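You operate a simulated robot arm through the tools that you are given. There is no shell and no other tool.

Carry out the task below with a simulated robot arm. There is one attempt and no reset: what you move stays moved.

Task
Put the orange-band bottle and the purple cold pack in the cool box and latch it. Set down upright: what you pick out.

It is judged by the outcome, as a careful person would: the job done as asked, and still so three seconds after it is handed in. It fails if anything else is knocked over, pushed out of place, dropped, spilled or broken.

Robot
A 7-joint arm with a fingered hand, fixed in place. Base frame: the origin is on the floor under the middle of its stand, x ahead of it, y to its left, z up; the work surface is at about z = 800. Units: mm, rad, N and s.
It reaches about 1023 mm from its shoulder. Its first joint turns from -2.897 to 2.897 rad. Payload 4 kg.
The tool frame sits at the grasp point between the pads (the TCP): z along the fingers, y along the line on which they close. The tips reach 30 mm beyond it. The gripper opens to 104 mm; its body begins 35 mm behind the TCP. The gripper is a hand of 4 fingers: y runs from the thumb to the fingers, the wrist lies at [-15, -113, -190] in the tool frame, and closing takes about 1.5 s.
Orientation is that of the tool frame in the base frame, as a unit quaternion [x, y, z, w]. With the fingers straight down and the wrist toward the robot, the tool's x, y and z point along [0, 1, 0], [1, 0, 0] and [0, 0, -1] of the base frame.

Tools
- The arm moves only by the tool jog_arm. Its argument "targets" is a list of rows, each an object of numbers (a shift or turn left out is 0, a gripper value left out holds the last): "tx", "ty", "tz": the shift along the tool's x, y, z in units of 400 mm (1.0 is 400 mm); "rx", "ry", "rz": the turn, a rotation vector about the tool's x, y, z in units of 90 degrees (1.0 is 90 degrees); "claw": the finger opening in mm, from 0 to 104. In form: [{"tx": .., "ty": .., "tz": .., "rx": .., "ry": .., "rz": .., "claw": ..}, ...]. A call has 1 to 20 rows; each row is the pose to reach, as a shift and turn from the pose commanded when the call began, along the tool's axes at that moment. A call with a number of a shift or a turn outside -1 to 1 is refused whole. Rows are played at 5 a second. More than 50 mm and 0.15 rad between two rows, or a gripper value outside its range, and nothing of the call is played. A pose out of reach is approached as far as the arm can. The call stops where the force on the tool passes 90 N (or 10 N more than at its start, if that is more) or the arm is blocked; 0.2 s more then pass. The fingers move at their own pace (about 153 mm/s each) and stop on an object; they squeeze with about 32 N. The grip force told is the motor's: it shows also when the fingers shut on nothing. Time passes only in rows, and 0.2 s behind the last, so rows that repeat a pose let the fingers close. The reply holds the time, the measured pose of the TCP, the force on the tool along the base axes, the opening and the grip force, in the units named above and with some noise, with the torque about the TCP (base axes, N m) and any sound that the robot's microphone picked up.
- Cameras (640 x 400 px; columns grow to the right, rows downward): "scene" is fixed at [400.9, 499.9, 1642.9]; the picture's right is [-1.00, -0.02, 0.00], its down [-0.01, 0.49, -0.87] and it looks along [0.02, -0.87, -0.49] (base axes); focal length 350 px, centre (320, 200). "wrist" rides on the gripper at [61, -92, -130] in the tool frame; the picture's right is [-0.81, 0.27, -0.52], its down [-0.53, -0.71, 0.46] and it looks along [-0.24, 0.64, 0.72] (tool axes); focal length 275 px, centre (320, 200). There is no depth. A picture from a camera that has moved, and an enlarged one, comes with that camera's place and axes in the base frame and with its lens.
- get_image(camera): a new picture of that camera. No time passes.
- hand_shape(shape): the hand has 4 fingers and takes this shape, open, in about a second: jaw (thumb against the fingers, like two jaws); tri (thumb and two fingers); tip (a fingertip pinch); poke (one finger out to press); point (the index stretched); flat (the hand flat); cup (the hand cupped); fist (a fist). The gripper value then closes the fingers along that shape, each until it touches; the sizes above hold for jaw. It gives what a move gives, with no picture.
- zoom(camera, box): a new picture of the part [left, top, right, bottom] of that camera's present view, enlarged. No time passes.
- finish_job(): hands the job in; it is judged then, once.

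Nothing tells you positions but the pictures and the camera data. Unless the task says otherwise, let go and move clear before handing in.

The tools are called after "Request:" as name(argument=value, ...) on one line, values as JSON. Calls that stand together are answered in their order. jog_arm: Moves the arm, as the interface text tells. Its arguments: {"type":"object","properties":{"targets":{"type":"array"}},"required":["targets"]} The other tools are called the same way: hand_shape (shape) gives the hand a shape; get_image (camera) takes a picture; zoom (camera, box) takes an enlarged picture of a part of a camera's view; finish_job () hands the job in.

At the start:

```text
time: 0.0
position: [384.5, -369.4, 1357.6]
tool_rot: [0.708, 0.707, 0.0, 0.0]
ft_force: [-0.4, 0.1, -0.8]
moment: [-0.02, 0.0, -0.02]
grip_width: 103.7
grasp_force: 0.0
shape: jaw
```

scene: 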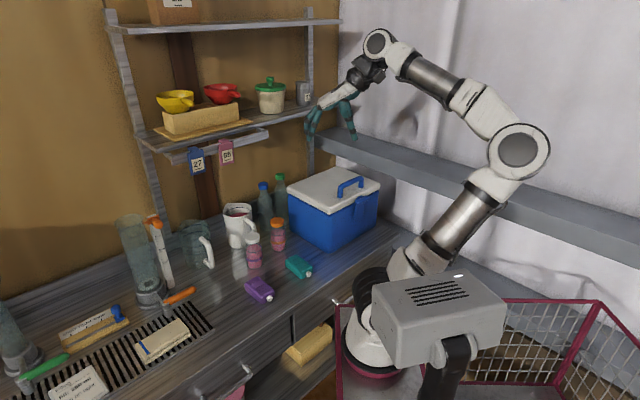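
wrist: 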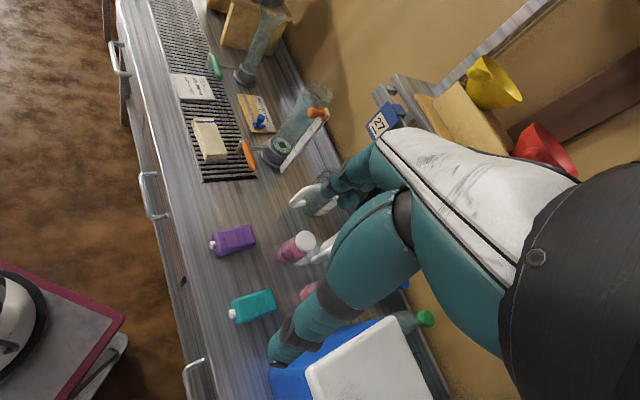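

I see a bench with a blue cool box (white lid closed), two small bottles, purple and teal packs, and a few other items. I'll look closer before moving.

Request:
zoom(camera="scene", box=[220, 160, 400, 310])

Request:
zoom(camera="wrist", box=[180, 180, 440, 400])

Request:
zoom(camera="scene", box=[280, 160, 390, 255])

```text
2.67 times, centred on (310, 235) of scene
camera zoom: at [400.9, 499.9, 1642.9], right [-1.0, -0.02, 0.0], down [-0.01, 0.49, -0.87], along [0.02, -0.87, -0.49], focal length 934 px, centre (347, 107)
```

zoom: 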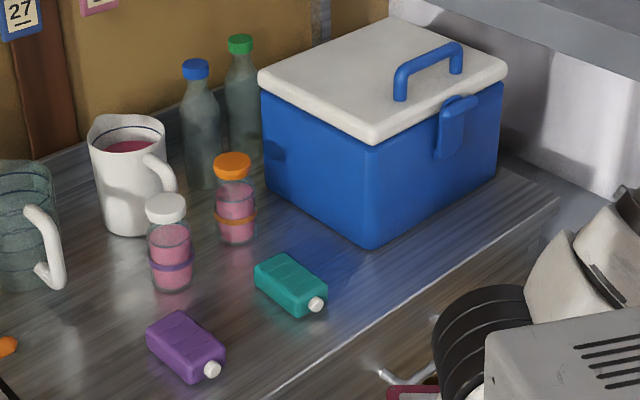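

```text
1.82 times, centred on (310, 290) of wrist
camera zoom: at [294.9, -308.2, 1489.5], right [0.27, -0.81, 0.52], down [-0.71, -0.53, -0.46], along [0.64, -0.24, -0.72], focal length 500 px, centre (338, 36)
```

zoom: 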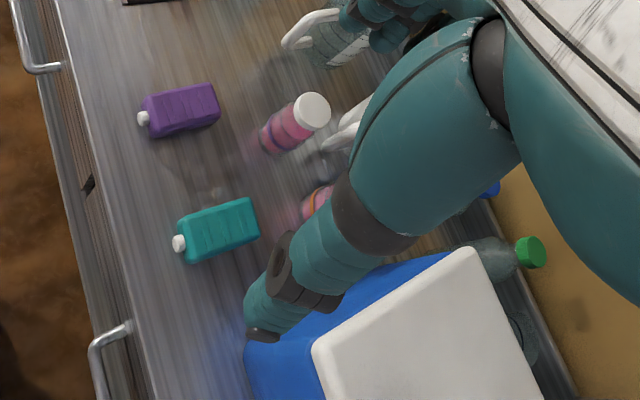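

```text
4.21 times, centred on (335, 208) of scene
camera zoom: at [400.9, 499.9, 1642.9], right [-1.0, -0.02, 0.0], down [-0.01, 0.49, -0.87], along [0.02, -0.87, -0.49], focal length 1475 px, centre (257, 168)
```

zoom: 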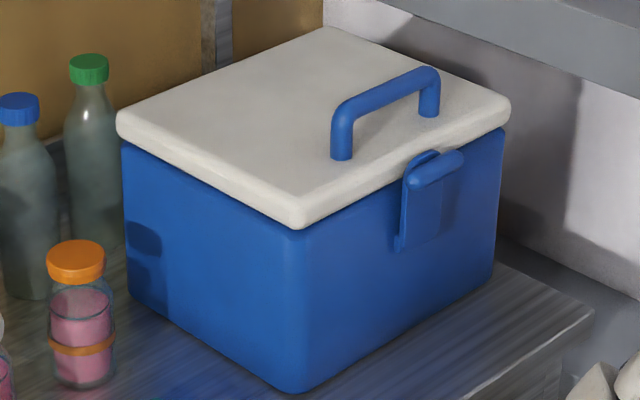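

The box sits at roughly (366, -759), the orange-band bottle near (588, -605) and the purple pack near (623, -362). I want detailed views of the latch, handle, bottle and packs.

Request:
zoom(camera="scene", box=[334, 165, 389, 225])

Request:
zoom(camera="scene", box=[235, 205, 325, 310])

Request:
zoom(camera="scene", box=[330, 230, 520, 400])

Request:
zoom(camera="scene", box=[100, 0, 420, 200])

Request:
zoom(camera="wrist", box=[190, 210, 330, 340])

```text
6.67 times, centred on (362, 195) of scene
camera zoom: at [400.9, 499.9, 1642.9], right [-1.0, -0.02, 0.0], down [-0.01, 0.49, -0.87], along [0.02, -0.87, -0.49], focal length 2335 px, centre (43, 233)
```

zoom: 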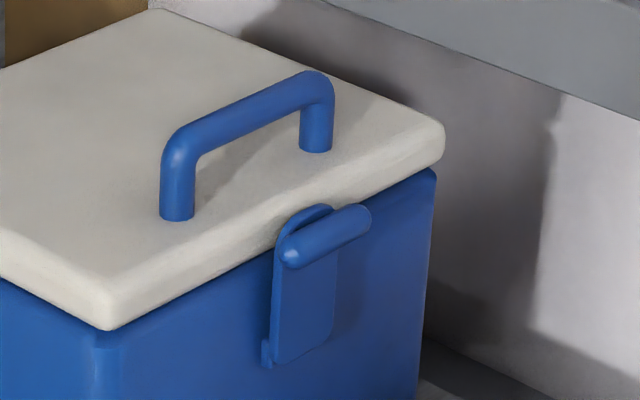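

```text
3.81 times, centred on (280, 258) of scene
camera zoom: at [400.9, 499.9, 1642.9], right [-1.0, -0.02, 0.0], down [-0.01, 0.49, -0.87], along [0.02, -0.87, -0.49], focal length 1334 px, centre (472, -19)
```

zoom: 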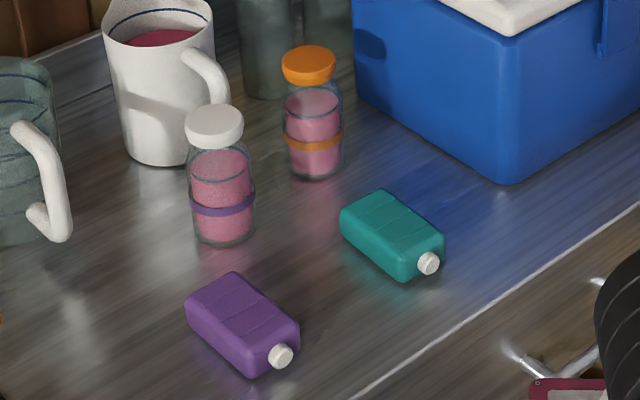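

```text
2.35 times, centred on (425, 315) of scene
camera zoom: at [400.9, 499.9, 1642.9], right [-1.0, -0.02, 0.0], down [-0.01, 0.49, -0.87], along [0.02, -0.87, -0.49], focal length 824 px, centre (73, -71)
```

zoom: 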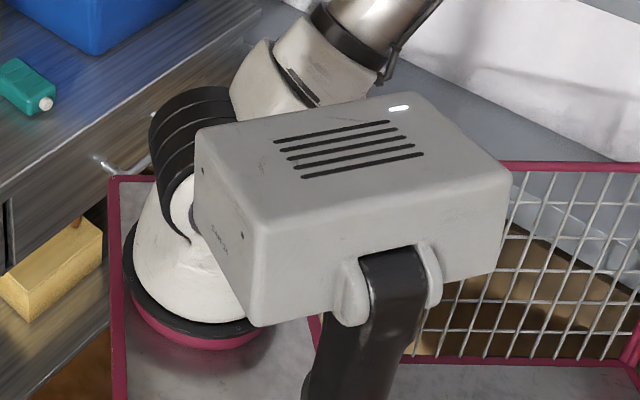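

```text
2.00 times, centred on (260, 100) of scene
camera zoom: at [400.9, 499.9, 1642.9], right [-1.0, -0.02, 0.0], down [-0.01, 0.49, -0.87], along [0.02, -0.87, -0.49], focal length 700 px, centre (440, 400)
```

zoom: 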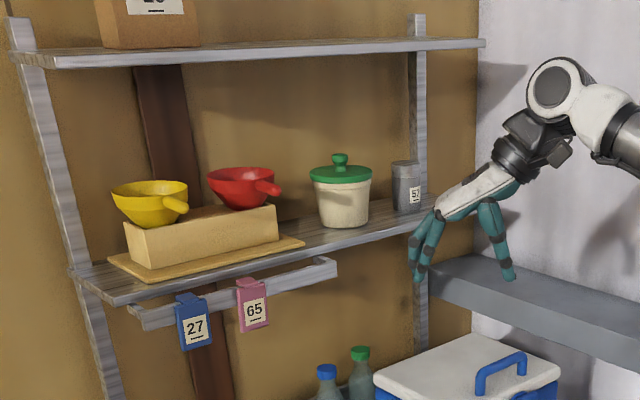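

```text
3.08 times, centred on (260, 275) of wrist
camera zoom: at [294.9, -308.2, 1489.5], right [0.27, -0.81, 0.52], down [-0.71, -0.53, -0.46], along [0.64, -0.24, -0.72], focal length 847 px, centre (505, -31)
```

zoom: 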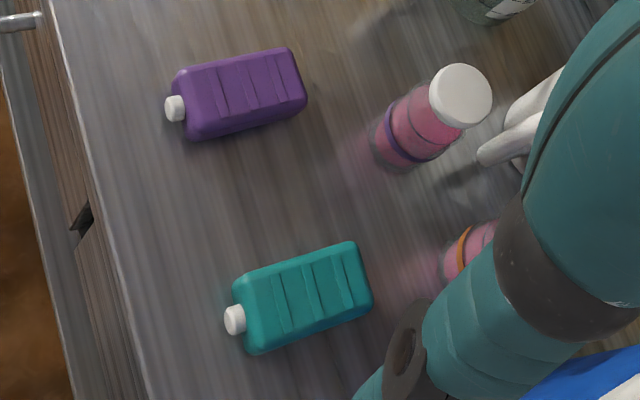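

The lid has a handle near its front edge, so it likely hinges at the back, and there is a latch on the front face. I'll move the hand in front of the box, turned square to it, to inspect the latch with the wrist camera.

Request:
jog_arm(targets=[{"tx": -0.0464, "ty": -0.0439, "tz": 0.053, "rz": 0.0355}, {"tx": -0.0929, "ty": -0.0879, "tz": 0.1061, "rz": 0.071}, {"tx": -0.1393, "ty": -0.1318, "tz": 0.1591, "rz": 0.1065}, {"tx": -0.1857, "ty": -0.1757, "tz": 0.2121, "rz": 0.142}, {"tx": -0.2321, "ty": -0.2196, "tz": 0.2652, "rz": 0.1775}, {"tx": -0.2786, "ty": -0.2636, "tz": 0.3182, "rz": 0.213}, {"tx": -0.325, "ty": -0.3075, "tz": 0.3712, "rz": 0.2485}, {"tx": -0.3714, "ty": -0.3514, "tz": 0.4243, "rz": 0.284}, {"tx": -0.4179, "ty": -0.3954, "tz": 0.4773, "rz": 0.3195}, {"tx": -0.4643, "ty": -0.4393, "tz": 0.5304, "rz": 0.355}, {"tx": -0.5107, "ty": -0.4832, "tz": 0.5834, "rz": 0.3905}, {"tx": -0.5571, "ty": -0.5271, "tz": 0.6364, "rz": 0.426}, {"tx": -0.6036, "ty": -0.5711, "tz": 0.6895, "rz": 0.4615}, {"tx": -0.65, "ty": -0.615, "tz": 0.7425, "rz": 0.497}])

Request:
get_image(camera="wrist")

Request:
get_image(camera="scene")

```text
time: 3.0
position: [139.4, -629.9, 1061.3]
tool_rot: [0.923, 0.384, 0.0, 0.0]
ft_force: [0.1, -0.8, 0.3]
moment: [-0.02, 0.0, -0.01]
grip_width: 103.7
grasp_force: 0.2
shape: jaw
```

```text
taken
camera wrist: at [118.8, -521.4, 1192.1], right [-0.38, -0.77, 0.52], down [-0.88, 0.12, -0.46], along [0.29, -0.63, -0.72], focal length 275 px, centre (320, 200)
```

wrist: 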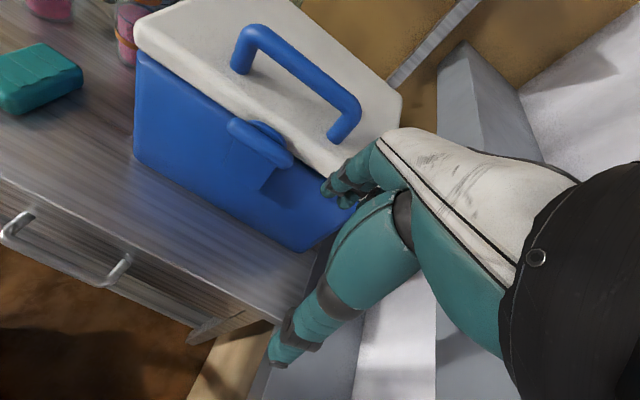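

```text
taken
```

scene: 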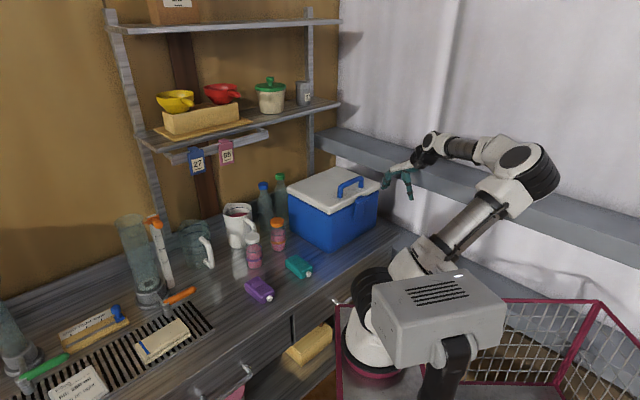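

Request:
zoom(camera="wrist", box=[200, 90, 340, 220])

Request:
zoom(camera="wrist", box=[120, 0, 420, 260])

```text
3.08 times, centred on (270, 155) of wrist
camera zoom: at [118.8, -521.4, 1192.1], right [-0.38, -0.77, 0.52], down [-0.88, 0.12, -0.46], along [0.29, -0.63, -0.72], focal length 847 px, centre (474, 338)
```

zoom: 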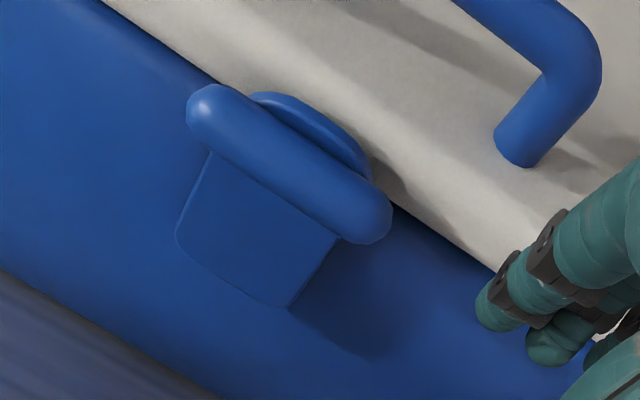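

```text
1.54 times, centred on (270, 130) of wrist
camera zoom: at [118.8, -521.4, 1192.1], right [-0.38, -0.77, 0.52], down [-0.88, 0.12, -0.46], along [0.29, -0.63, -0.72], focal length 424 px, centre (397, 308)
```

zoom: 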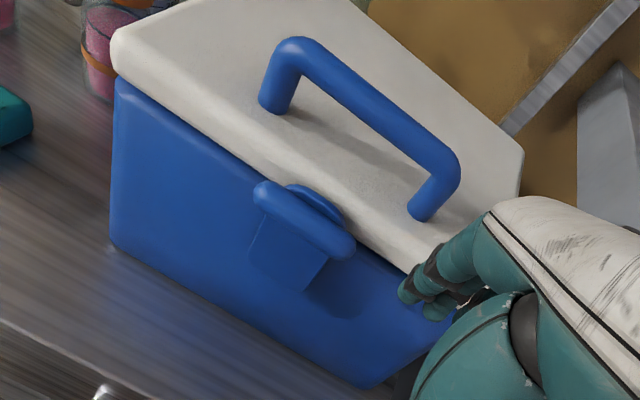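

The latch looks like a plate hinged at its lower end, with a horizontal pull bar and its top edge overlapping the lid. I'll check the hand's shape and the latch again from the scene camera.

Request:
zoom(camera="scene", box=[330, 120, 460, 240])

Request:
zoom(camera="wrist", box=[240, 120, 520, 380])

```text
3.33 times, centred on (395, 180) of scene
camera zoom: at [400.9, 499.9, 1642.9], right [-1.0, -0.02, 0.0], down [-0.01, 0.49, -0.87], along [0.02, -0.87, -0.49], focal length 1168 px, centre (70, 267)
```

zoom: 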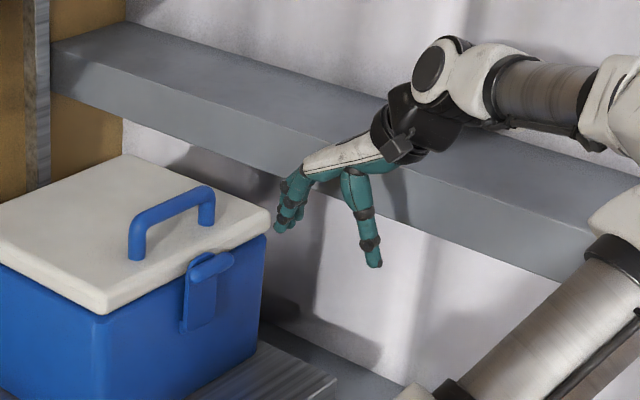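

```text
1.54 times, centred on (380, 250) of wrist
camera zoom: at [118.8, -521.4, 1192.1], right [-0.38, -0.77, 0.52], down [-0.88, 0.12, -0.46], along [0.29, -0.63, -0.72], focal length 424 px, centre (228, 123)
```

zoom: 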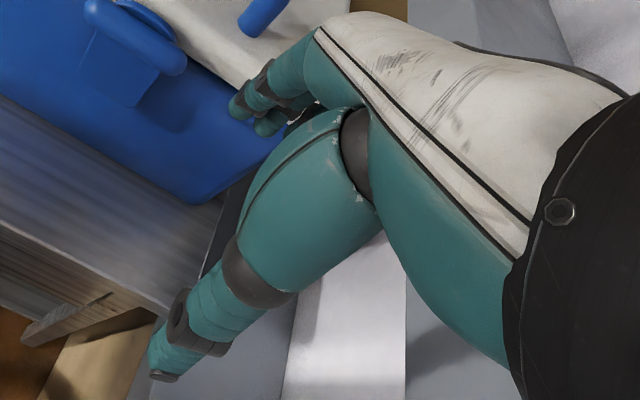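

I now put the latch bar at about e1 -274, e2 650, z 990 in bench axes (along the front, depth, height), with its hinge near z 895. I'll close the fingers and line up in front of and above the bar, so I can check where the fingertips are before pressing it down and out.

Request:
jog_arm(targets=[{"tx": 0.06, "ty": 0.03, "tz": -0.04, "claw": 0}, {"tx": 0.12, "ty": 0.06, "tz": -0.06, "claw": 0}, {"tx": 0.186, "ty": 0.08, "tz": -0.06, "claw": 0}, {"tx": 0.186, "ty": 0.1, "tz": -0.06, "claw": 0}, {"tx": 0.186, "ty": 0.1, "tz": -0.06, "claw": 0}, {"tx": 0.186, "ty": 0.1, "tz": -0.06, "claw": 0}, {"tx": 0.186, "ty": 0.1, "tz": -0.06, "claw": 0}, {"tx": 0.186, "ty": 0.1, "tz": -0.06, "claw": 0}, {"tx": 0.186, "ty": 0.1, "tz": -0.06, "claw": 0}])

Request:
get_image(camera="wrist")

Request:
zoom(camera="scene", box=[320, 120, 450, 240])

```text
time: 5.0
position: [219.9, -605.2, 1085.8]
tool_rot: [0.923, 0.384, 0.001, 0.0]
ft_force: [-0.8, 0.5, -0.3]
moment: [0.02, 0.0, -0.01]
grip_width: 0.1
grasp_force: 32.0
shape: jaw
```

```text
taken
camera wrist: at [199.0, -496.3, 1216.1], right [-0.38, -0.77, 0.52], down [-0.88, 0.12, -0.46], along [0.29, -0.63, -0.72], focal length 275 px, centre (320, 200)
```

wrist: 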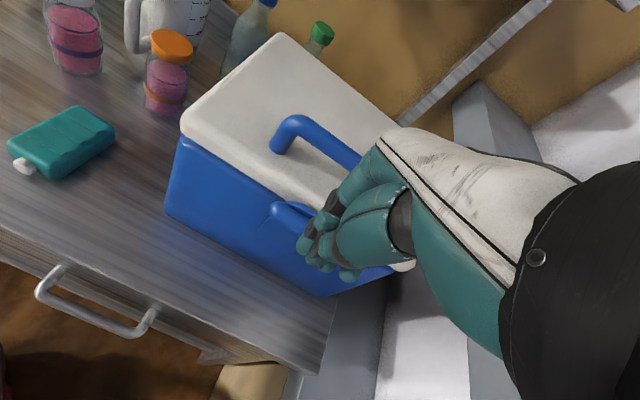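

```text
3.33 times, centred on (385, 180) of scene
camera zoom: at [400.9, 499.9, 1642.9], right [-1.0, -0.02, 0.0], down [-0.01, 0.49, -0.87], along [0.02, -0.87, -0.49], focal length 1168 px, centre (103, 267)
```

zoom: 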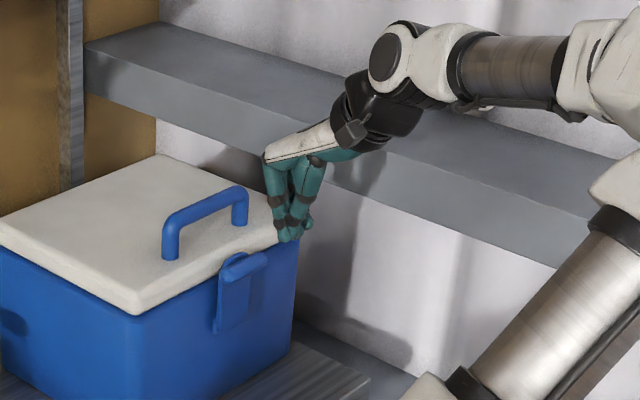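

The closed fingertips sit about 30 mm below the TCP, as expected. I'll tilt the hand about 22° so the knuckles clear the lid handle, and bring the tips just above the latch bar.

Request:
jog_arm(targets=[{"ty": 0.03, "tz": 0.02, "rx": -0.06, "claw": 0}, {"ty": 0.065, "tz": 0.04, "rx": -0.12, "claw": 0}, {"ty": 0.1, "tz": 0.06, "rx": -0.19, "claw": 0}, {"ty": 0.136, "tz": 0.075, "rx": -0.25, "claw": 0}, {"ty": 0.136, "tz": 0.0895, "rx": -0.25, "claw": 0}])

Request:
get_image(camera="wrist")

Request:
zoom(camera="scene", box=[320, 140, 420, 232])

```text
time: 6.2
position: [258.9, -642.8, 1049.8]
tool_rot: [0.905, 0.376, 0.075, 0.181]
ft_force: [-0.2, -0.1, 0.5]
moment: [0.03, 0.0, 0.02]
grip_width: 0.2
grasp_force: 31.8
shape: jaw
```

```text
taken
camera wrist: at [207.0, -504.0, 1135.1], right [-0.53, -0.61, 0.58], down [-0.72, -0.04, -0.69], along [0.45, -0.79, -0.42], focal length 275 px, centre (320, 200)
```

wrist: 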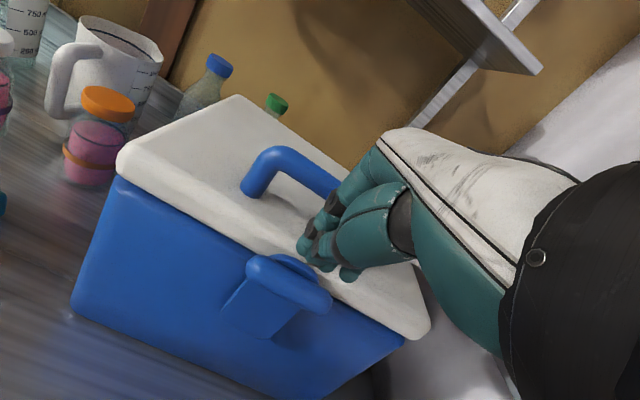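

```text
4.35 times, centred on (370, 186) of scene
camera zoom: at [400.9, 499.9, 1642.9], right [-1.0, -0.02, 0.0], down [-0.01, 0.49, -0.87], along [0.02, -0.87, -0.49], focal length 1523 px, centre (103, 261)
```

zoom: 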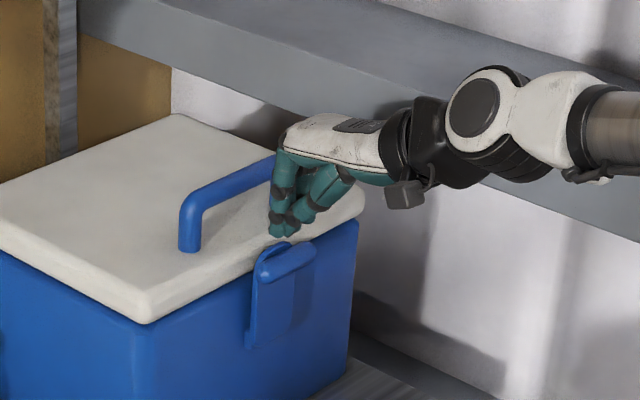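

Request:
zoom(camera="wrist", box=[200, 210, 370, 350])

```text
2.86 times, centred on (285, 280) of wrist
camera zoom: at [207.0, -504.0, 1135.1], right [-0.53, -0.61, 0.58], down [-0.72, -0.04, -0.69], along [0.45, -0.79, -0.42], focal length 786 px, centre (420, -29)
```

zoom: 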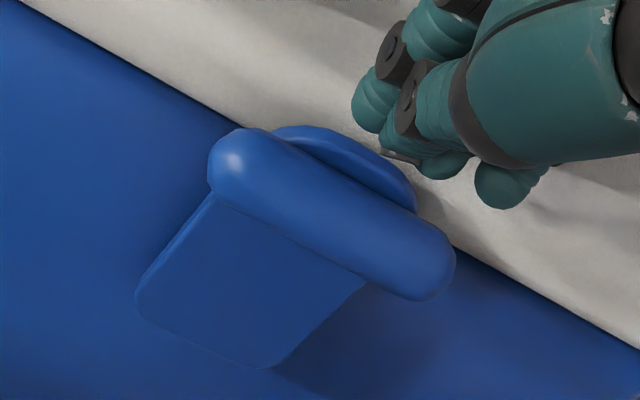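

The tips are right above the bar. I'll shift slightly left to centre on it, then press down gently and watch the force.

Request:
jog_arm(targets=[{"tx": 0.025, "ty": -0.0116, "tz": -0.0048, "claw": 0}, {"tx": 0.025, "ty": -0.0211, "tz": 0.0183, "claw": 0}, {"tx": 0.025, "ty": -0.0307, "tz": 0.0414, "claw": 0}, {"tx": 0.025, "ty": -0.0345, "tz": 0.0506, "claw": 0}, {"tx": 0.025, "ty": -0.0384, "tz": 0.0599, "claw": 0}, {"tx": 0.025, "ty": -0.0412, "tz": 0.0668, "claw": 0}])

Request:
zoom(camera="wrist", box=[200, 210, 370, 350])

Request:
zoom(camera="scene", box=[320, 140, 420, 232])

```text
time: 7.4
position: [261.0, -634.2, 1028.8]
tool_rot: [0.905, 0.375, 0.074, 0.186]
ft_force: [-1.0, 2.5, 16.9]
moment: [-0.03, -0.21, 0.0]
grip_width: 0.0
grasp_force: 31.8
shape: jaw
stopped in row 6: the force on the tool passed its limit at 93 N (the readings are from after the stop); the commanded pose is now the measured one
```

```text
2.86 times, centred on (285, 280) of wrist
camera zoom: at [210.3, -494.6, 1112.4], right [-0.54, -0.61, 0.59], down [-0.72, -0.04, -0.7], along [0.45, -0.8, -0.41], focal length 786 px, centre (420, -29)
```

zoom: 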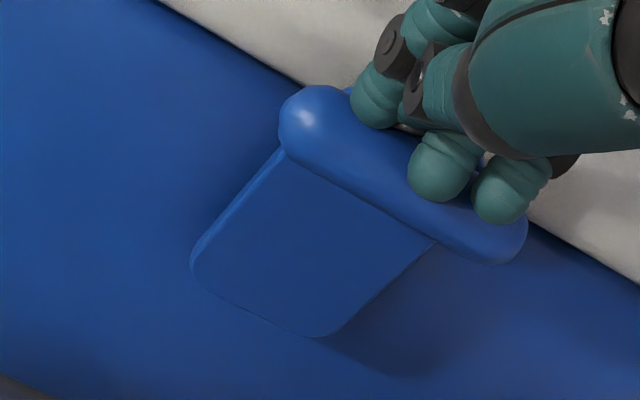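

```text
4.35 times, centred on (370, 186) of scene
camera zoom: at [400.9, 499.9, 1642.9], right [-1.0, -0.02, 0.0], down [-0.01, 0.49, -0.87], along [0.02, -0.87, -0.49], focal length 1523 px, centre (103, 261)
```

zoom: 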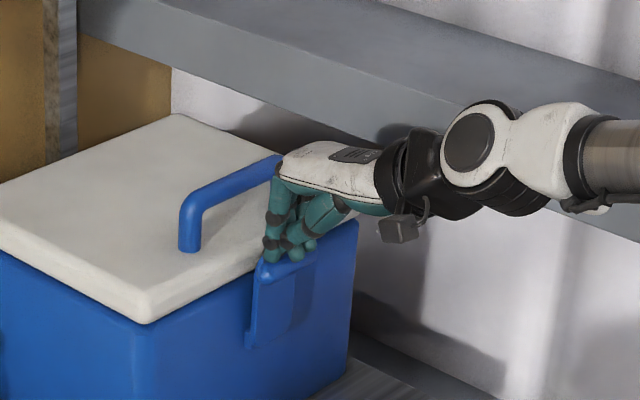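

Pressing down made firm contact but the latch held. I'll back off and study the latch closely to see how it opens.

Request:
jog_arm(targets=[{"ty": 0.02, "tz": -0.046, "claw": 0}, {"ty": 0.038, "tz": -0.0924, "claw": 0}, {"ty": -0.06, "tz": -0.13, "claw": 0}, {"ty": -0.15, "tz": -0.16, "claw": 0}, {"ty": -0.22, "tz": -0.16, "claw": 0}])

Request:
zoom(camera="scene", box=[358, 184, 390, 224])

Request:
get_image(camera="wrist")

```text
time: 8.6
position: [186.9, -557.6, 1052.5]
tool_rot: [0.905, 0.375, 0.075, 0.184]
ft_force: [0.3, -0.3, 0.4]
moment: [0.0, 0.01, 0.01]
grip_width: 0.0
grasp_force: 31.9
shape: jaw
```

```text
10.00 times, centred on (374, 204) of scene
camera zoom: at [400.9, 499.9, 1642.9], right [-1.0, -0.02, 0.0], down [-0.01, 0.49, -0.87], along [0.02, -0.87, -0.49], focal length 3503 px, centre (-220, 160)
```

zoom: 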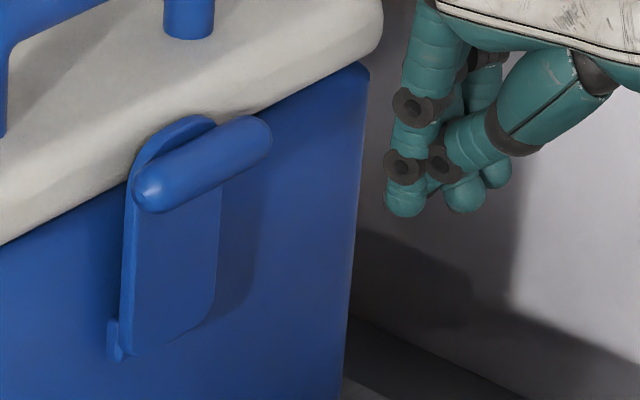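

```text
taken
camera wrist: at [135.6, -418.2, 1136.6], right [-0.54, -0.61, 0.59], down [-0.72, -0.04, -0.7], along [0.45, -0.79, -0.41], focal length 275 px, centre (320, 200)
```

wrist: 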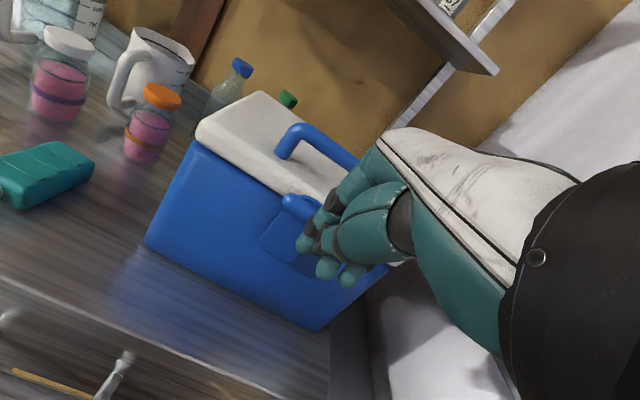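

The plate is hinged on the tab at its lower end, and its rounded top overlaps the lid. The bar has to swing outward, and friction probably blocked the straight-down push, so this time I'll press lightly and drag outward along the arc.

Request:
jog_arm(targets=[{"ty": 0.0969, "tz": 0.0274, "claw": 0}, {"ty": 0.189, "tz": 0.0663, "claw": 0}, {"ty": 0.2579, "tz": 0.1089, "claw": 0}, {"ty": 0.2462, "tz": 0.1366, "claw": 0}, {"ty": 0.2385, "tz": 0.155, "claw": 0}, {"ty": 0.2338, "tz": 0.1665, "claw": 0}, {"ty": 0.2283, "tz": 0.1725, "claw": 0}, {"ty": 0.2093, "tz": 0.1727, "claw": 0}, {"ty": 0.188, "tz": 0.1715, "claw": 0}, {"ty": 0.161, "tz": 0.1713, "claw": 0}, {"ty": 0.1332, "tz": 0.173, "claw": 0}, {"ty": 0.1033, "tz": 0.1793, "claw": 0}])

Request:
zoom(camera="scene", box=[345, 174, 393, 224])

Request:
get_image(camera="wrist")

```text
time: 10.9
position: [247.6, -616.9, 1019.6]
tool_rot: [0.904, 0.376, 0.075, 0.191]
ft_force: [1.1, 22.3, 43.4]
moment: [0.06, -0.88, 0.31]
grip_width: 0.0
grasp_force: 32.0
shape: jaw
stopped in row 11: the force on the tool passed its limit at 95 N (the readings are from after the stop); the commanded pose is now the measured one
```

```text
8.00 times, centred on (369, 199) of scene
camera zoom: at [400.9, 499.9, 1642.9], right [-1.0, -0.02, 0.0], down [-0.01, 0.49, -0.87], along [0.02, -0.87, -0.49], focal length 2802 px, centre (-72, 208)
```

zoom: 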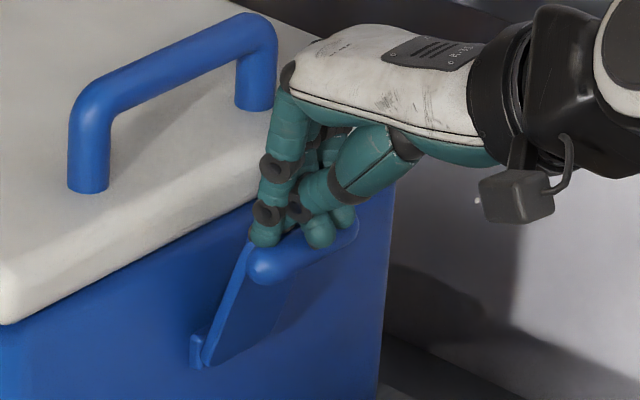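

```text
taken
camera wrist: at [195.1, -475.4, 1101.8], right [-0.54, -0.6, 0.59], down [-0.71, -0.05, -0.7], along [0.45, -0.8, -0.4], focal length 275 px, centre (320, 200)
```

wrist: 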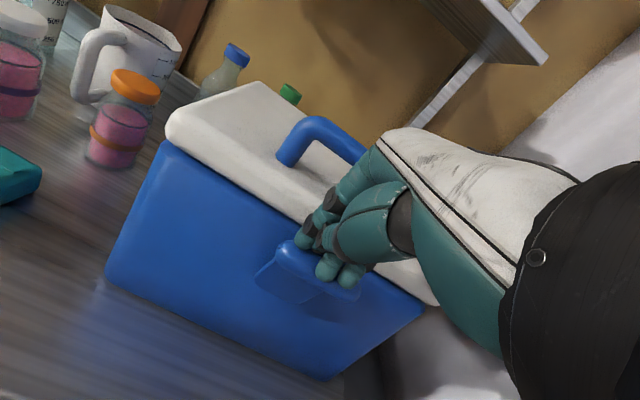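

The latch plate is now swinging out, about 25° open. I'll lift the fingers off, see whether it stays, and then hook behind it.

Request:
jog_arm(targets=[{"ty": 0.012, "tz": -0.028, "claw": 0}, {"ty": 0.0251, "tz": -0.0573, "claw": 0}, {"ty": 0.034, "tz": -0.078, "claw": 0}])

Request:
zoom(camera="scene", box=[345, 174, 393, 224])

Request:
zoom(camera="wrist", box=[200, 200, 390, 350])

```text
time: 11.8
position: [246.1, -617.7, 1048.8]
tool_rot: [0.905, 0.376, 0.074, 0.186]
ft_force: [-0.1, 0.8, 0.0]
moment: [-0.02, 0.02, 0.02]
grip_width: 0.2
grasp_force: 31.5
shape: jaw
```

```text
8.00 times, centred on (369, 199) of scene
camera zoom: at [400.9, 499.9, 1642.9], right [-1.0, -0.02, 0.0], down [-0.01, 0.49, -0.87], along [0.02, -0.87, -0.49], focal length 2802 px, centre (-72, 208)
```

zoom: 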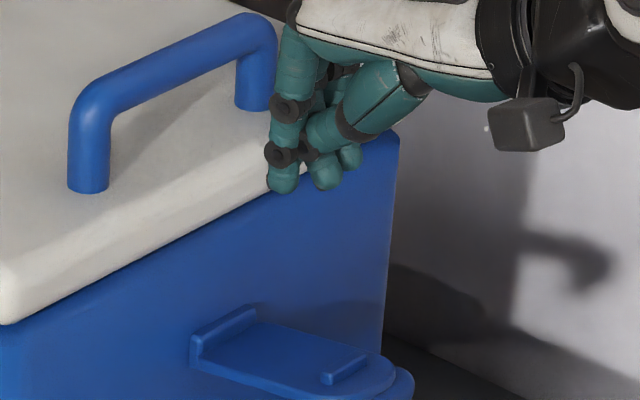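

```text
2.67 times, centred on (295, 275) of wrist
camera zoom: at [194.3, -477.4, 1132.6], right [-0.54, -0.61, 0.59], down [-0.72, -0.04, -0.7], along [0.45, -0.79, -0.41], focal length 734 px, centre (387, 0)
```

zoom: 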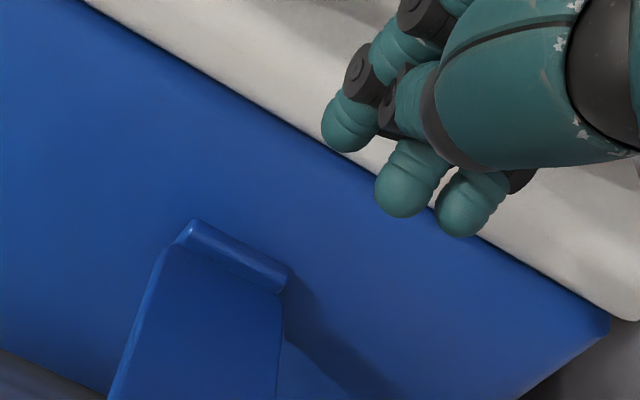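

The latch has dropped fully open. Next I'll raise the hand, straighten it, open the fingers and position them over the lid handle.

Request:
jog_arm(targets=[{"ty": 0.0343, "tz": -0.0805, "rx": 0.06, "claw": 0}, {"ty": 0.0686, "tz": -0.161, "rx": 0.12, "claw": 40}, {"tx": 0.012, "ty": 0.1753, "tz": -0.1563, "rx": 0.19, "claw": 80}, {"tx": 0.012, "ty": 0.2903, "tz": -0.1073, "rx": 0.257, "claw": 80}, {"tx": 0.012, "ty": 0.2903, "tz": -0.1073, "rx": 0.257, "claw": 80}])

Request:
get_image(camera="wrist")

Request:
zoom(camera="scene", box=[300, 100, 430, 240])

```text
time: 12.9
position: [312.9, -676.9, 1134.5]
tool_rot: [0.924, 0.383, -0.003, 0.002]
ft_force: [-0.3, -0.5, 0.1]
moment: [0.02, 0.0, -0.01]
grip_width: 80.1
grasp_force: 0.1
shape: jaw
```

```text
taken
camera wrist: at [293.1, -567.6, 1265.1], right [-0.38, -0.76, 0.52], down [-0.88, 0.12, -0.45], along [0.28, -0.63, -0.72], focal length 275 px, centre (320, 200)
```

wrist: 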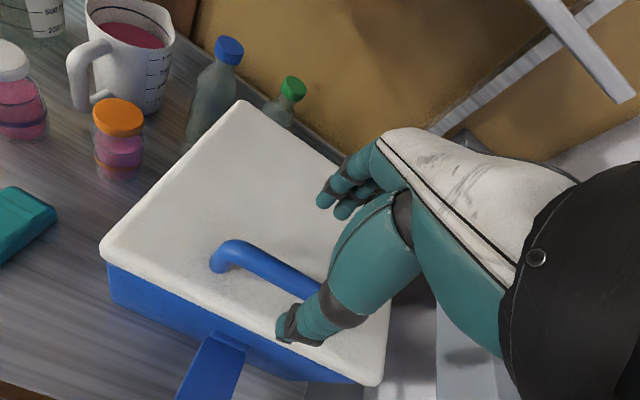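

```text
2.86 times, centred on (365, 170) of scene
camera zoom: at [400.9, 499.9, 1642.9], right [-1.0, -0.02, 0.0], down [-0.01, 0.49, -0.87], along [0.02, -0.87, -0.49], focal length 1001 px, centre (191, 286)
```

zoom: 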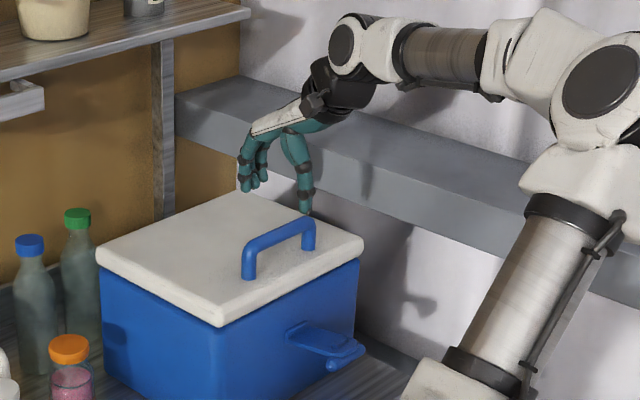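

The handle is directly below the open hand, between thumb and fingers. I'll descend and grip it.

Request:
jog_arm(targets=[{"tz": 0.06, "claw": 80}, {"tz": 0.12, "claw": 80}, {"tz": 0.165, "claw": 80}, {"tz": 0.182, "claw": 80}, {"tz": 0.182, "claw": 0}, {"tz": 0.182, "claw": 0}, {"tz": 0.182, "claw": 0}, {"tz": 0.182, "claw": 0}])

Request:
get_image(camera="wrist")

Request:
zoom(camera="scene", box=[320, 140, 400, 230])

```text
time: 14.8
position: [313.2, -678.9, 1062.2]
tool_rot: [0.923, 0.384, -0.003, 0.002]
ft_force: [-2.2, 1.0, -2.1]
moment: [0.1, -0.04, 0.03]
grip_width: 10.7
grasp_force: 32.0
shape: jaw
```

```text
taken
camera wrist: at [292.4, -568.3, 1191.5], right [-0.38, -0.76, 0.52], down [-0.88, 0.12, -0.45], along [0.28, -0.63, -0.72], focal length 275 px, centre (320, 200)
```

wrist: 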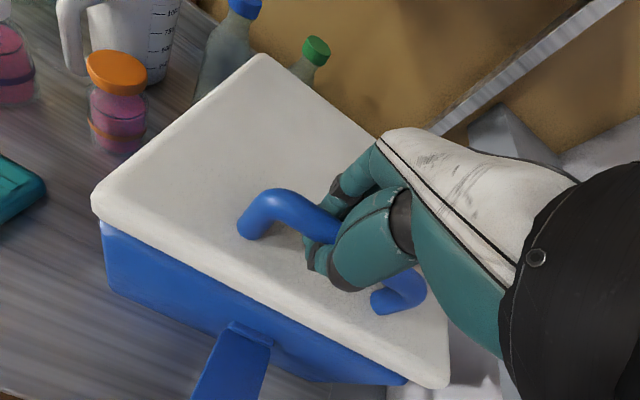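

```text
4.44 times, centred on (360, 185) of scene
camera zoom: at [400.9, 499.9, 1642.9], right [-1.0, -0.02, 0.0], down [-0.01, 0.49, -0.87], along [0.02, -0.87, -0.49], focal length 1557 px, centre (142, 267)
```

zoom: 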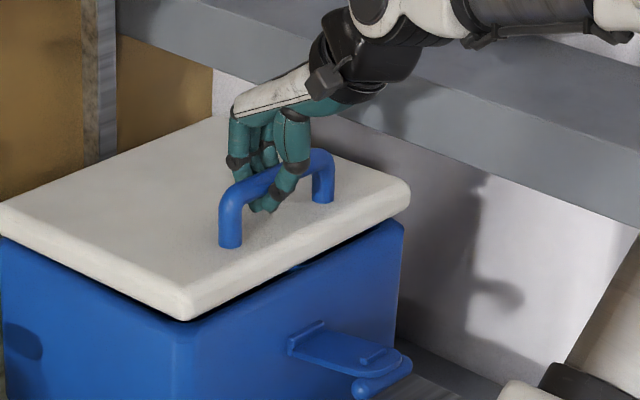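

I have the handle gripped. I'll raise the lid about 15° along its hinge arc and watch the forces and how the lid behaves.

Request:
jog_arm(targets=[{"ty": 0.0075, "tz": -0.022, "claw": 0}, {"ty": 0.0163, "tz": -0.0435, "claw": 0}, {"ty": 0.0255, "tz": -0.0648, "claw": 0}, {"ty": 0.036, "tz": -0.0858, "claw": 0}, {"ty": 0.0473, "tz": -0.106, "claw": 0}, {"ty": 0.0593, "tz": -0.1258, "claw": 0}])

Request:
zoom(camera="scene", box=[270, 120, 410, 250])

Request:
get_image(camera="wrist")

```text
time: 16.1
position: [331.5, -695.9, 1112.5]
tool_rot: [0.923, 0.384, -0.003, 0.003]
ft_force: [0.7, -8.0, -8.0]
moment: [0.11, 0.07, -0.07]
grip_width: 10.7
grasp_force: 32.1
shape: jaw
```

```text
3.08 times, centred on (340, 185) of scene
camera zoom: at [400.9, 499.9, 1642.9], right [-1.0, -0.02, 0.0], down [-0.01, 0.49, -0.87], along [0.02, -0.87, -0.49], focal length 1078 px, centre (258, 246)
```

zoom: 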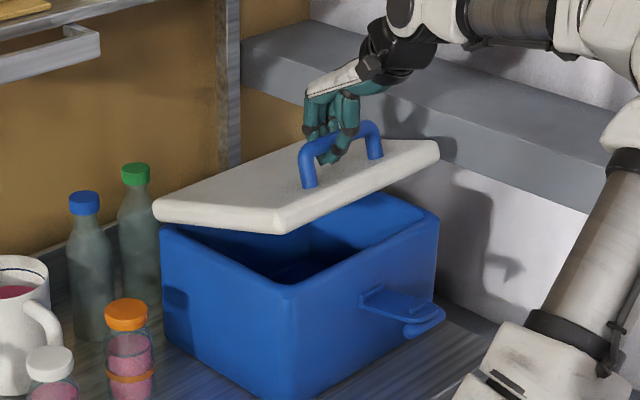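

```text
taken
camera wrist: at [310.5, -585.7, 1241.8], right [-0.38, -0.76, 0.52], down [-0.88, 0.12, -0.45], along [0.28, -0.63, -0.72], focal length 275 px, centre (320, 200)
```

wrist: 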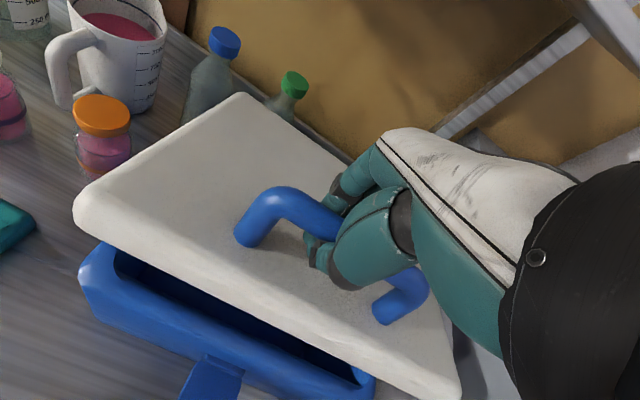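

The lid hinges cleanly at the back. Before going further I'll lower it to a few degrees and release, to see whether it holds itself or falls shut.

Request:
jog_arm(targets=[{"ty": -0.012, "tz": 0.02, "claw": 0}, {"ty": -0.0233, "tz": 0.04, "claw": 0}, {"ty": -0.0338, "tz": 0.061, "claw": 0}, {"ty": -0.043, "tz": 0.0823, "claw": 0}, {"ty": -0.043, "tz": 0.0823, "claw": 16}, {"ty": -0.043, "tz": 0.0823, "claw": 30}, {"ty": -0.043, "tz": 0.0823, "claw": 30}])

Request:
zoom(camera="scene", box=[270, 120, 410, 250])

```text
time: 17.8
position: [318.5, -682.2, 1079.5]
tool_rot: [0.923, 0.384, -0.003, 0.003]
ft_force: [-0.4, 1.4, 0.4]
moment: [0.0, -0.02, 0.01]
grip_width: 29.6
grasp_force: 0.0
shape: jaw
```

```text
3.08 times, centred on (340, 185) of scene
camera zoom: at [400.9, 499.9, 1642.9], right [-1.0, -0.02, 0.0], down [-0.01, 0.49, -0.87], along [0.02, -0.87, -0.49], focal length 1078 px, centre (258, 246)
```

zoom: 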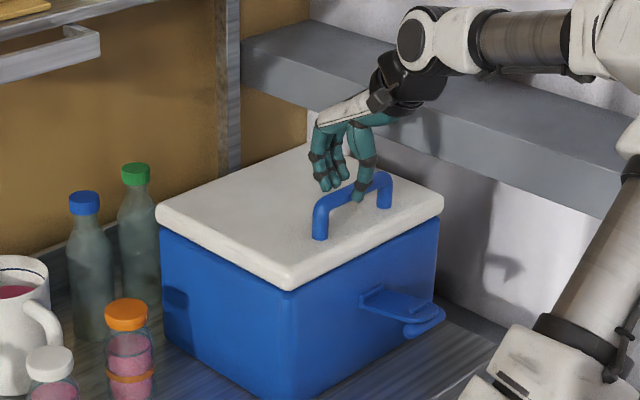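

The lid falls shut on its own, so it must be pushed past vertical, and the shelf above blocks lifting it that far by the handle. I'll back away and try the flat hand, aiming to lift the lid from under its front lip.

Request:
jog_arm(targets=[{"tz": 0.0, "claw": 80}, {"tz": 0.0, "claw": 80}, {"tz": -0.09, "claw": 80}, {"tz": -0.18, "claw": 80}, {"ty": -0.1, "tz": -0.18}, {"ty": -0.2, "tz": -0.18}, {"ty": -0.3, "tz": -0.18}, {"ty": -0.4, "tz": -0.18}, {"ty": -0.46, "tz": -0.18}])

Request:
hand_shape(shape="flat")

Request:
get_image(camera="wrist")

Request:
zoom(camera="scene", box=[320, 80, 460, 240])

```text
time: 19.8
position: [188.4, -550.9, 1150.9]
tool_rot: [0.924, 0.383, -0.002, 0.003]
ft_force: [-0.2, 0.4, 0.8]
moment: [0.02, 0.02, -0.01]
grip_width: 79.9
grasp_force: 0.1
shape: jaw
```

```text
time: 20.6
position: [188.3, -552.9, 1151.1]
tool_rot: [0.923, 0.384, -0.003, 0.002]
ft_force: [1.3, 0.4, -0.1]
moment: [0.01, 0.01, 0.02]
grip_width: 96.0
grasp_force: 0.1
shape: flat
```

```text
taken
camera wrist: at [167.7, -442.2, 1280.3], right [-0.38, -0.76, 0.52], down [-0.88, 0.12, -0.45], along [0.28, -0.63, -0.72], focal length 275 px, centre (320, 200)
```

wrist: 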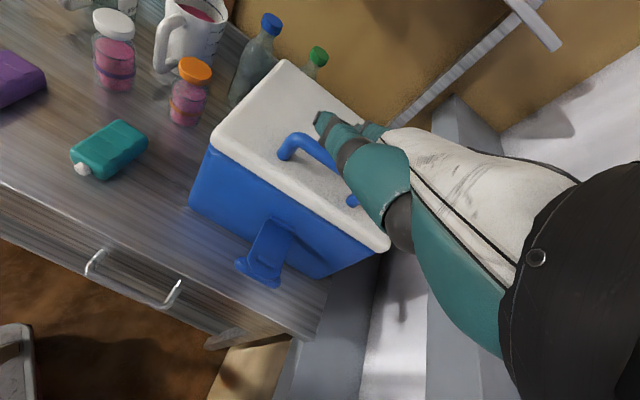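

```text
2.50 times, centred on (390, 160) of scene
camera zoom: at [400.9, 499.9, 1642.9], right [-1.0, -0.02, 0.0], down [-0.01, 0.49, -0.87], along [0.02, -0.87, -0.49], focal length 876 px, centre (145, 300)
```

zoom: 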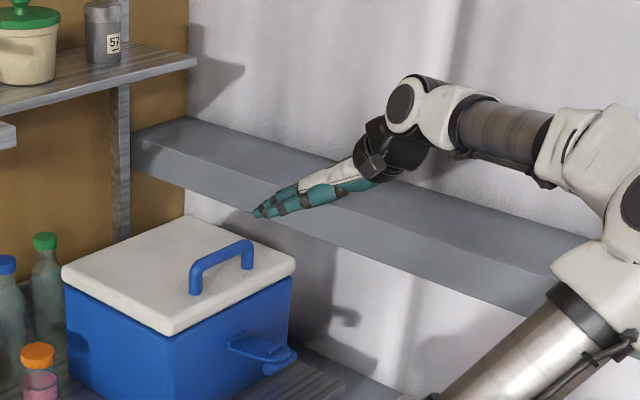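

The flat hand points forward and slightly down, with fingertips about 126 mm ahead of the TCP. I'll tilt it about 42° so the fingers become horizontal, staying clear in front of the box.

Request:
jog_arm(targets=[{"ty": -0.022, "tz": 0.069, "rx": -0.078}, {"ty": -0.044, "tz": 0.138, "rx": -0.156}, {"ty": -0.066, "tz": 0.207, "rx": -0.234}, {"ty": -0.088, "tz": 0.277, "rx": -0.311}, {"ty": -0.11, "tz": 0.346, "rx": -0.389}, {"ty": -0.1325, "tz": 0.415, "rx": -0.467}])

Request:
get_image(camera="wrist")

Request:
zoom(camera="scene", box=[310, 120, 510, 280])

```text
time: 22.1
position: [150.0, -515.7, 984.5]
tool_rot: [0.861, 0.358, 0.136, 0.334]
ft_force: [-0.1, -0.1, -0.5]
moment: [-0.04, 0.0, -0.02]
grip_width: 95.9
grasp_force: 0.1
shape: flat
```

```text
taken
camera wrist: at [84.6, -361.1, 1019.4], right [-0.67, -0.47, 0.57], down [-0.54, -0.22, -0.81], along [0.51, -0.85, -0.1], focal length 275 px, centre (320, 200)
```

wrist: 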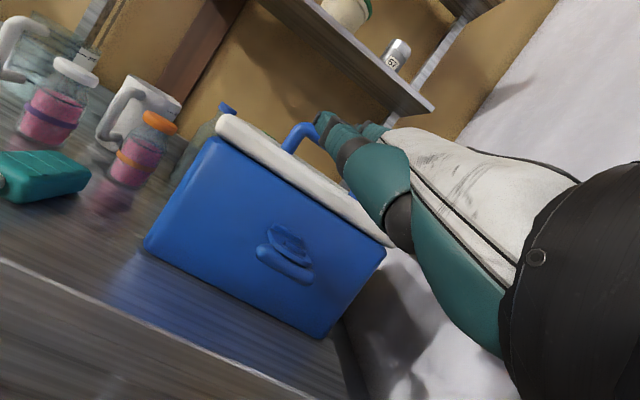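

```text
2.50 times, centred on (410, 200) of scene
camera zoom: at [400.9, 499.9, 1642.9], right [-1.0, -0.02, 0.0], down [-0.01, 0.49, -0.87], along [0.02, -0.87, -0.49], focal length 876 px, centre (95, 200)
```

zoom: 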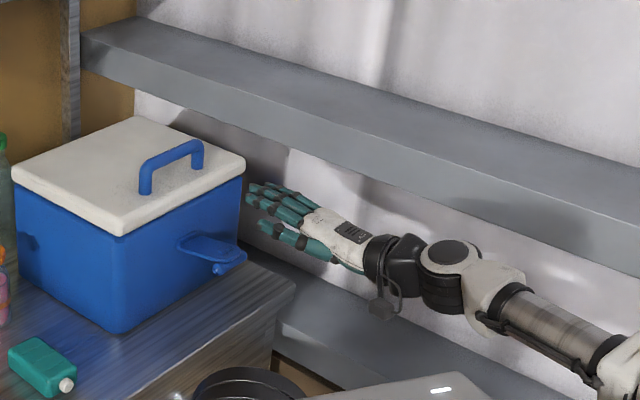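

Request:
zoom(camera="scene", box=[370, 180, 440, 240])

Request:
zoom(camera="wrist", box=[200, 80, 420, 280])

```text
6.67 times, centred on (405, 210) of scene
camera zoom: at [400.9, 499.9, 1642.9], right [-1.0, -0.02, 0.0], down [-0.01, 0.49, -0.87], along [0.02, -0.87, -0.49], focal length 2335 px, centre (-247, 133)
```

zoom: 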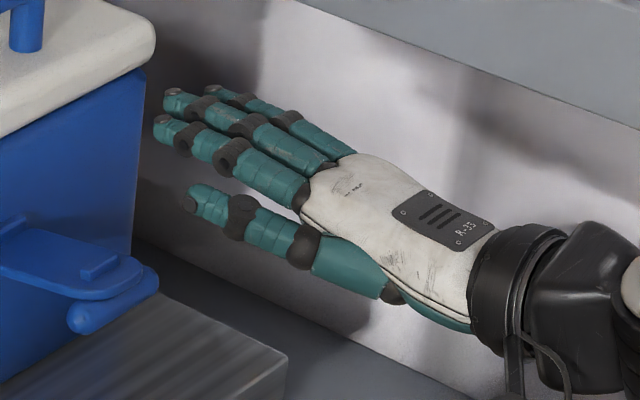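

```text
2.00 times, centred on (310, 180) of wrist
camera zoom: at [84.6, -361.1, 1019.4], right [-0.67, -0.47, 0.57], down [-0.54, -0.22, -0.81], along [0.51, -0.85, -0.1], focal length 551 px, centre (340, 240)
```

zoom: 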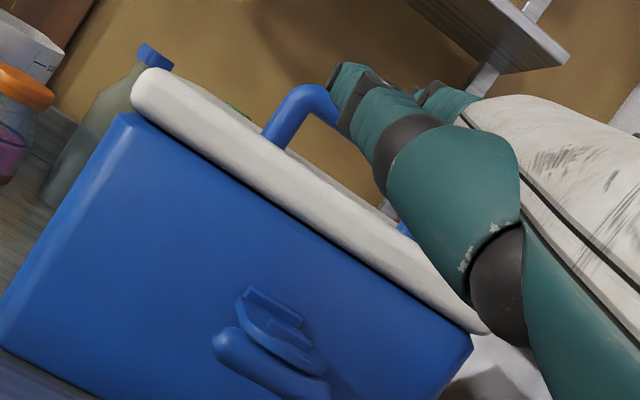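

The flat fingers are horizontal now, tips about 85 mm ahead of and 67 mm above the TCP. I'll lower the hand so the tips sit just in front of and below the lid's front lip, above the hanging latch plate.

Request:
jog_arm(targets=[{"ty": -0.032, "tz": 0.0723}, {"ty": -0.064, "tz": 0.1447}, {"ty": -0.0615, "tz": 0.216}, {"ty": -0.006, "tz": 0.2665}, {"ty": 0.0403, "tz": 0.3085}, {"ty": 0.0403, "tz": 0.3085}])

Request:
zoom(camera="scene", box=[340, 170, 420, 240])

Request:
get_image(camera="wrist")

```text
time: 23.4
position: [217.9, -582.6, 905.2]
tool_rot: [0.861, 0.359, 0.135, 0.334]
ft_force: [-0.2, 0.0, -1.0]
moment: [-0.01, -0.01, 0.04]
grip_width: 96.0
grasp_force: 0.1
shape: flat
```

```text
5.71 times, centred on (380, 205) of scene
camera zoom: at [400.9, 499.9, 1642.9], right [-1.0, -0.02, 0.0], down [-0.01, 0.49, -0.87], along [0.02, -0.87, -0.49], focal length 2002 px, centre (-23, 171)
```

zoom: 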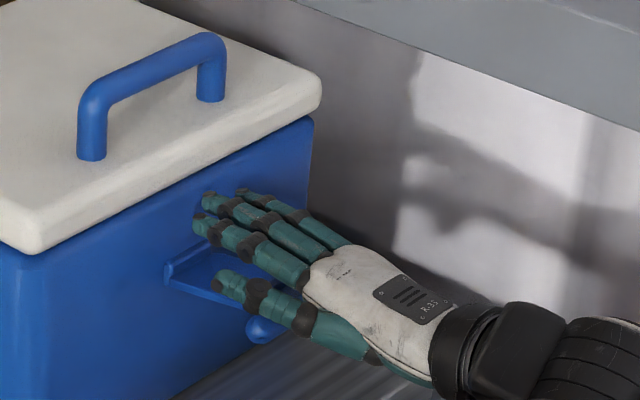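

```text
taken
camera wrist: at [151.8, -428.0, 939.6], right [-0.67, -0.47, 0.57], down [-0.54, -0.22, -0.81], along [0.51, -0.85, -0.1], focal length 275 px, centre (320, 200)
```

wrist: 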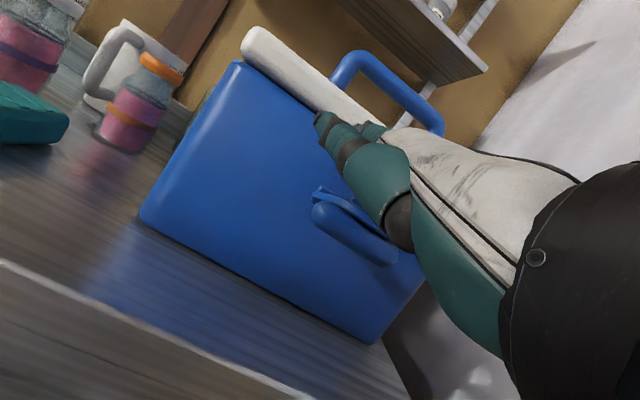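

Request:
jog_arm(targets=[{"ty": 0.0111, "tz": 0.0101}, {"ty": 0.0222, "tz": 0.0202}, {"ty": 0.0333, "tz": 0.0303}])

Request:
zoom(camera="scene", box=[355, 180, 395, 220])

Request:
zoom(camera="wrist", box=[240, 40, 420, 200])

```text
time: 24.2
position: [229.2, -594.8, 904.3]
tool_rot: [0.861, 0.359, 0.135, 0.334]
ft_force: [0.1, 0.8, 0.0]
moment: [-0.01, -0.01, -0.02]
grip_width: 96.3
grasp_force: 0.1
shape: flat
```

```text
10.00 times, centred on (375, 200) of scene
camera zoom: at [400.9, 499.9, 1642.9], right [-1.0, -0.02, 0.0], down [-0.01, 0.49, -0.87], along [0.02, -0.87, -0.49], focal length 3503 px, centre (-230, 200)
```

zoom: 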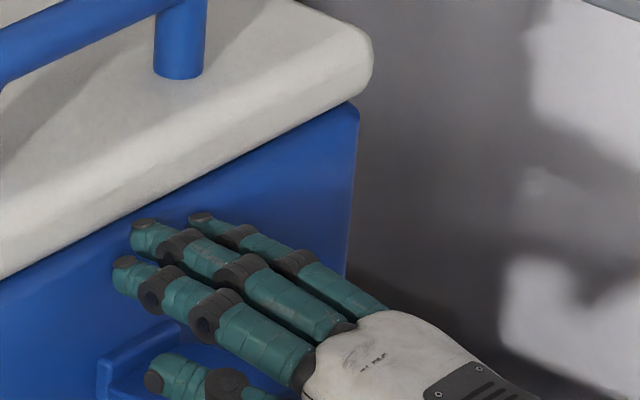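

```text
2.50 times, centred on (330, 120) of wrist
camera zoom: at [163.5, -441.0, 939.0], right [-0.67, -0.47, 0.57], down [-0.54, -0.22, -0.81], along [0.51, -0.85, -0.1], focal length 688 px, centre (295, 400)
```

zoom: 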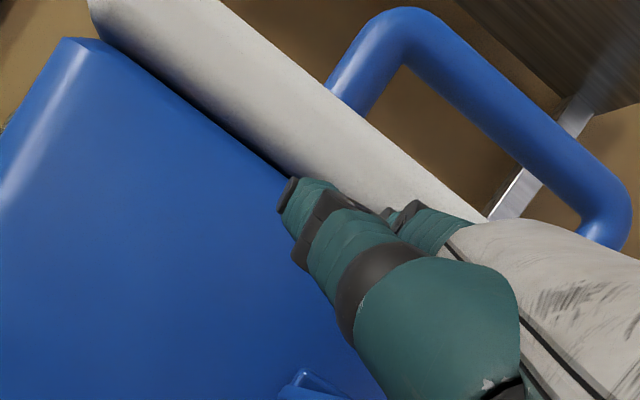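

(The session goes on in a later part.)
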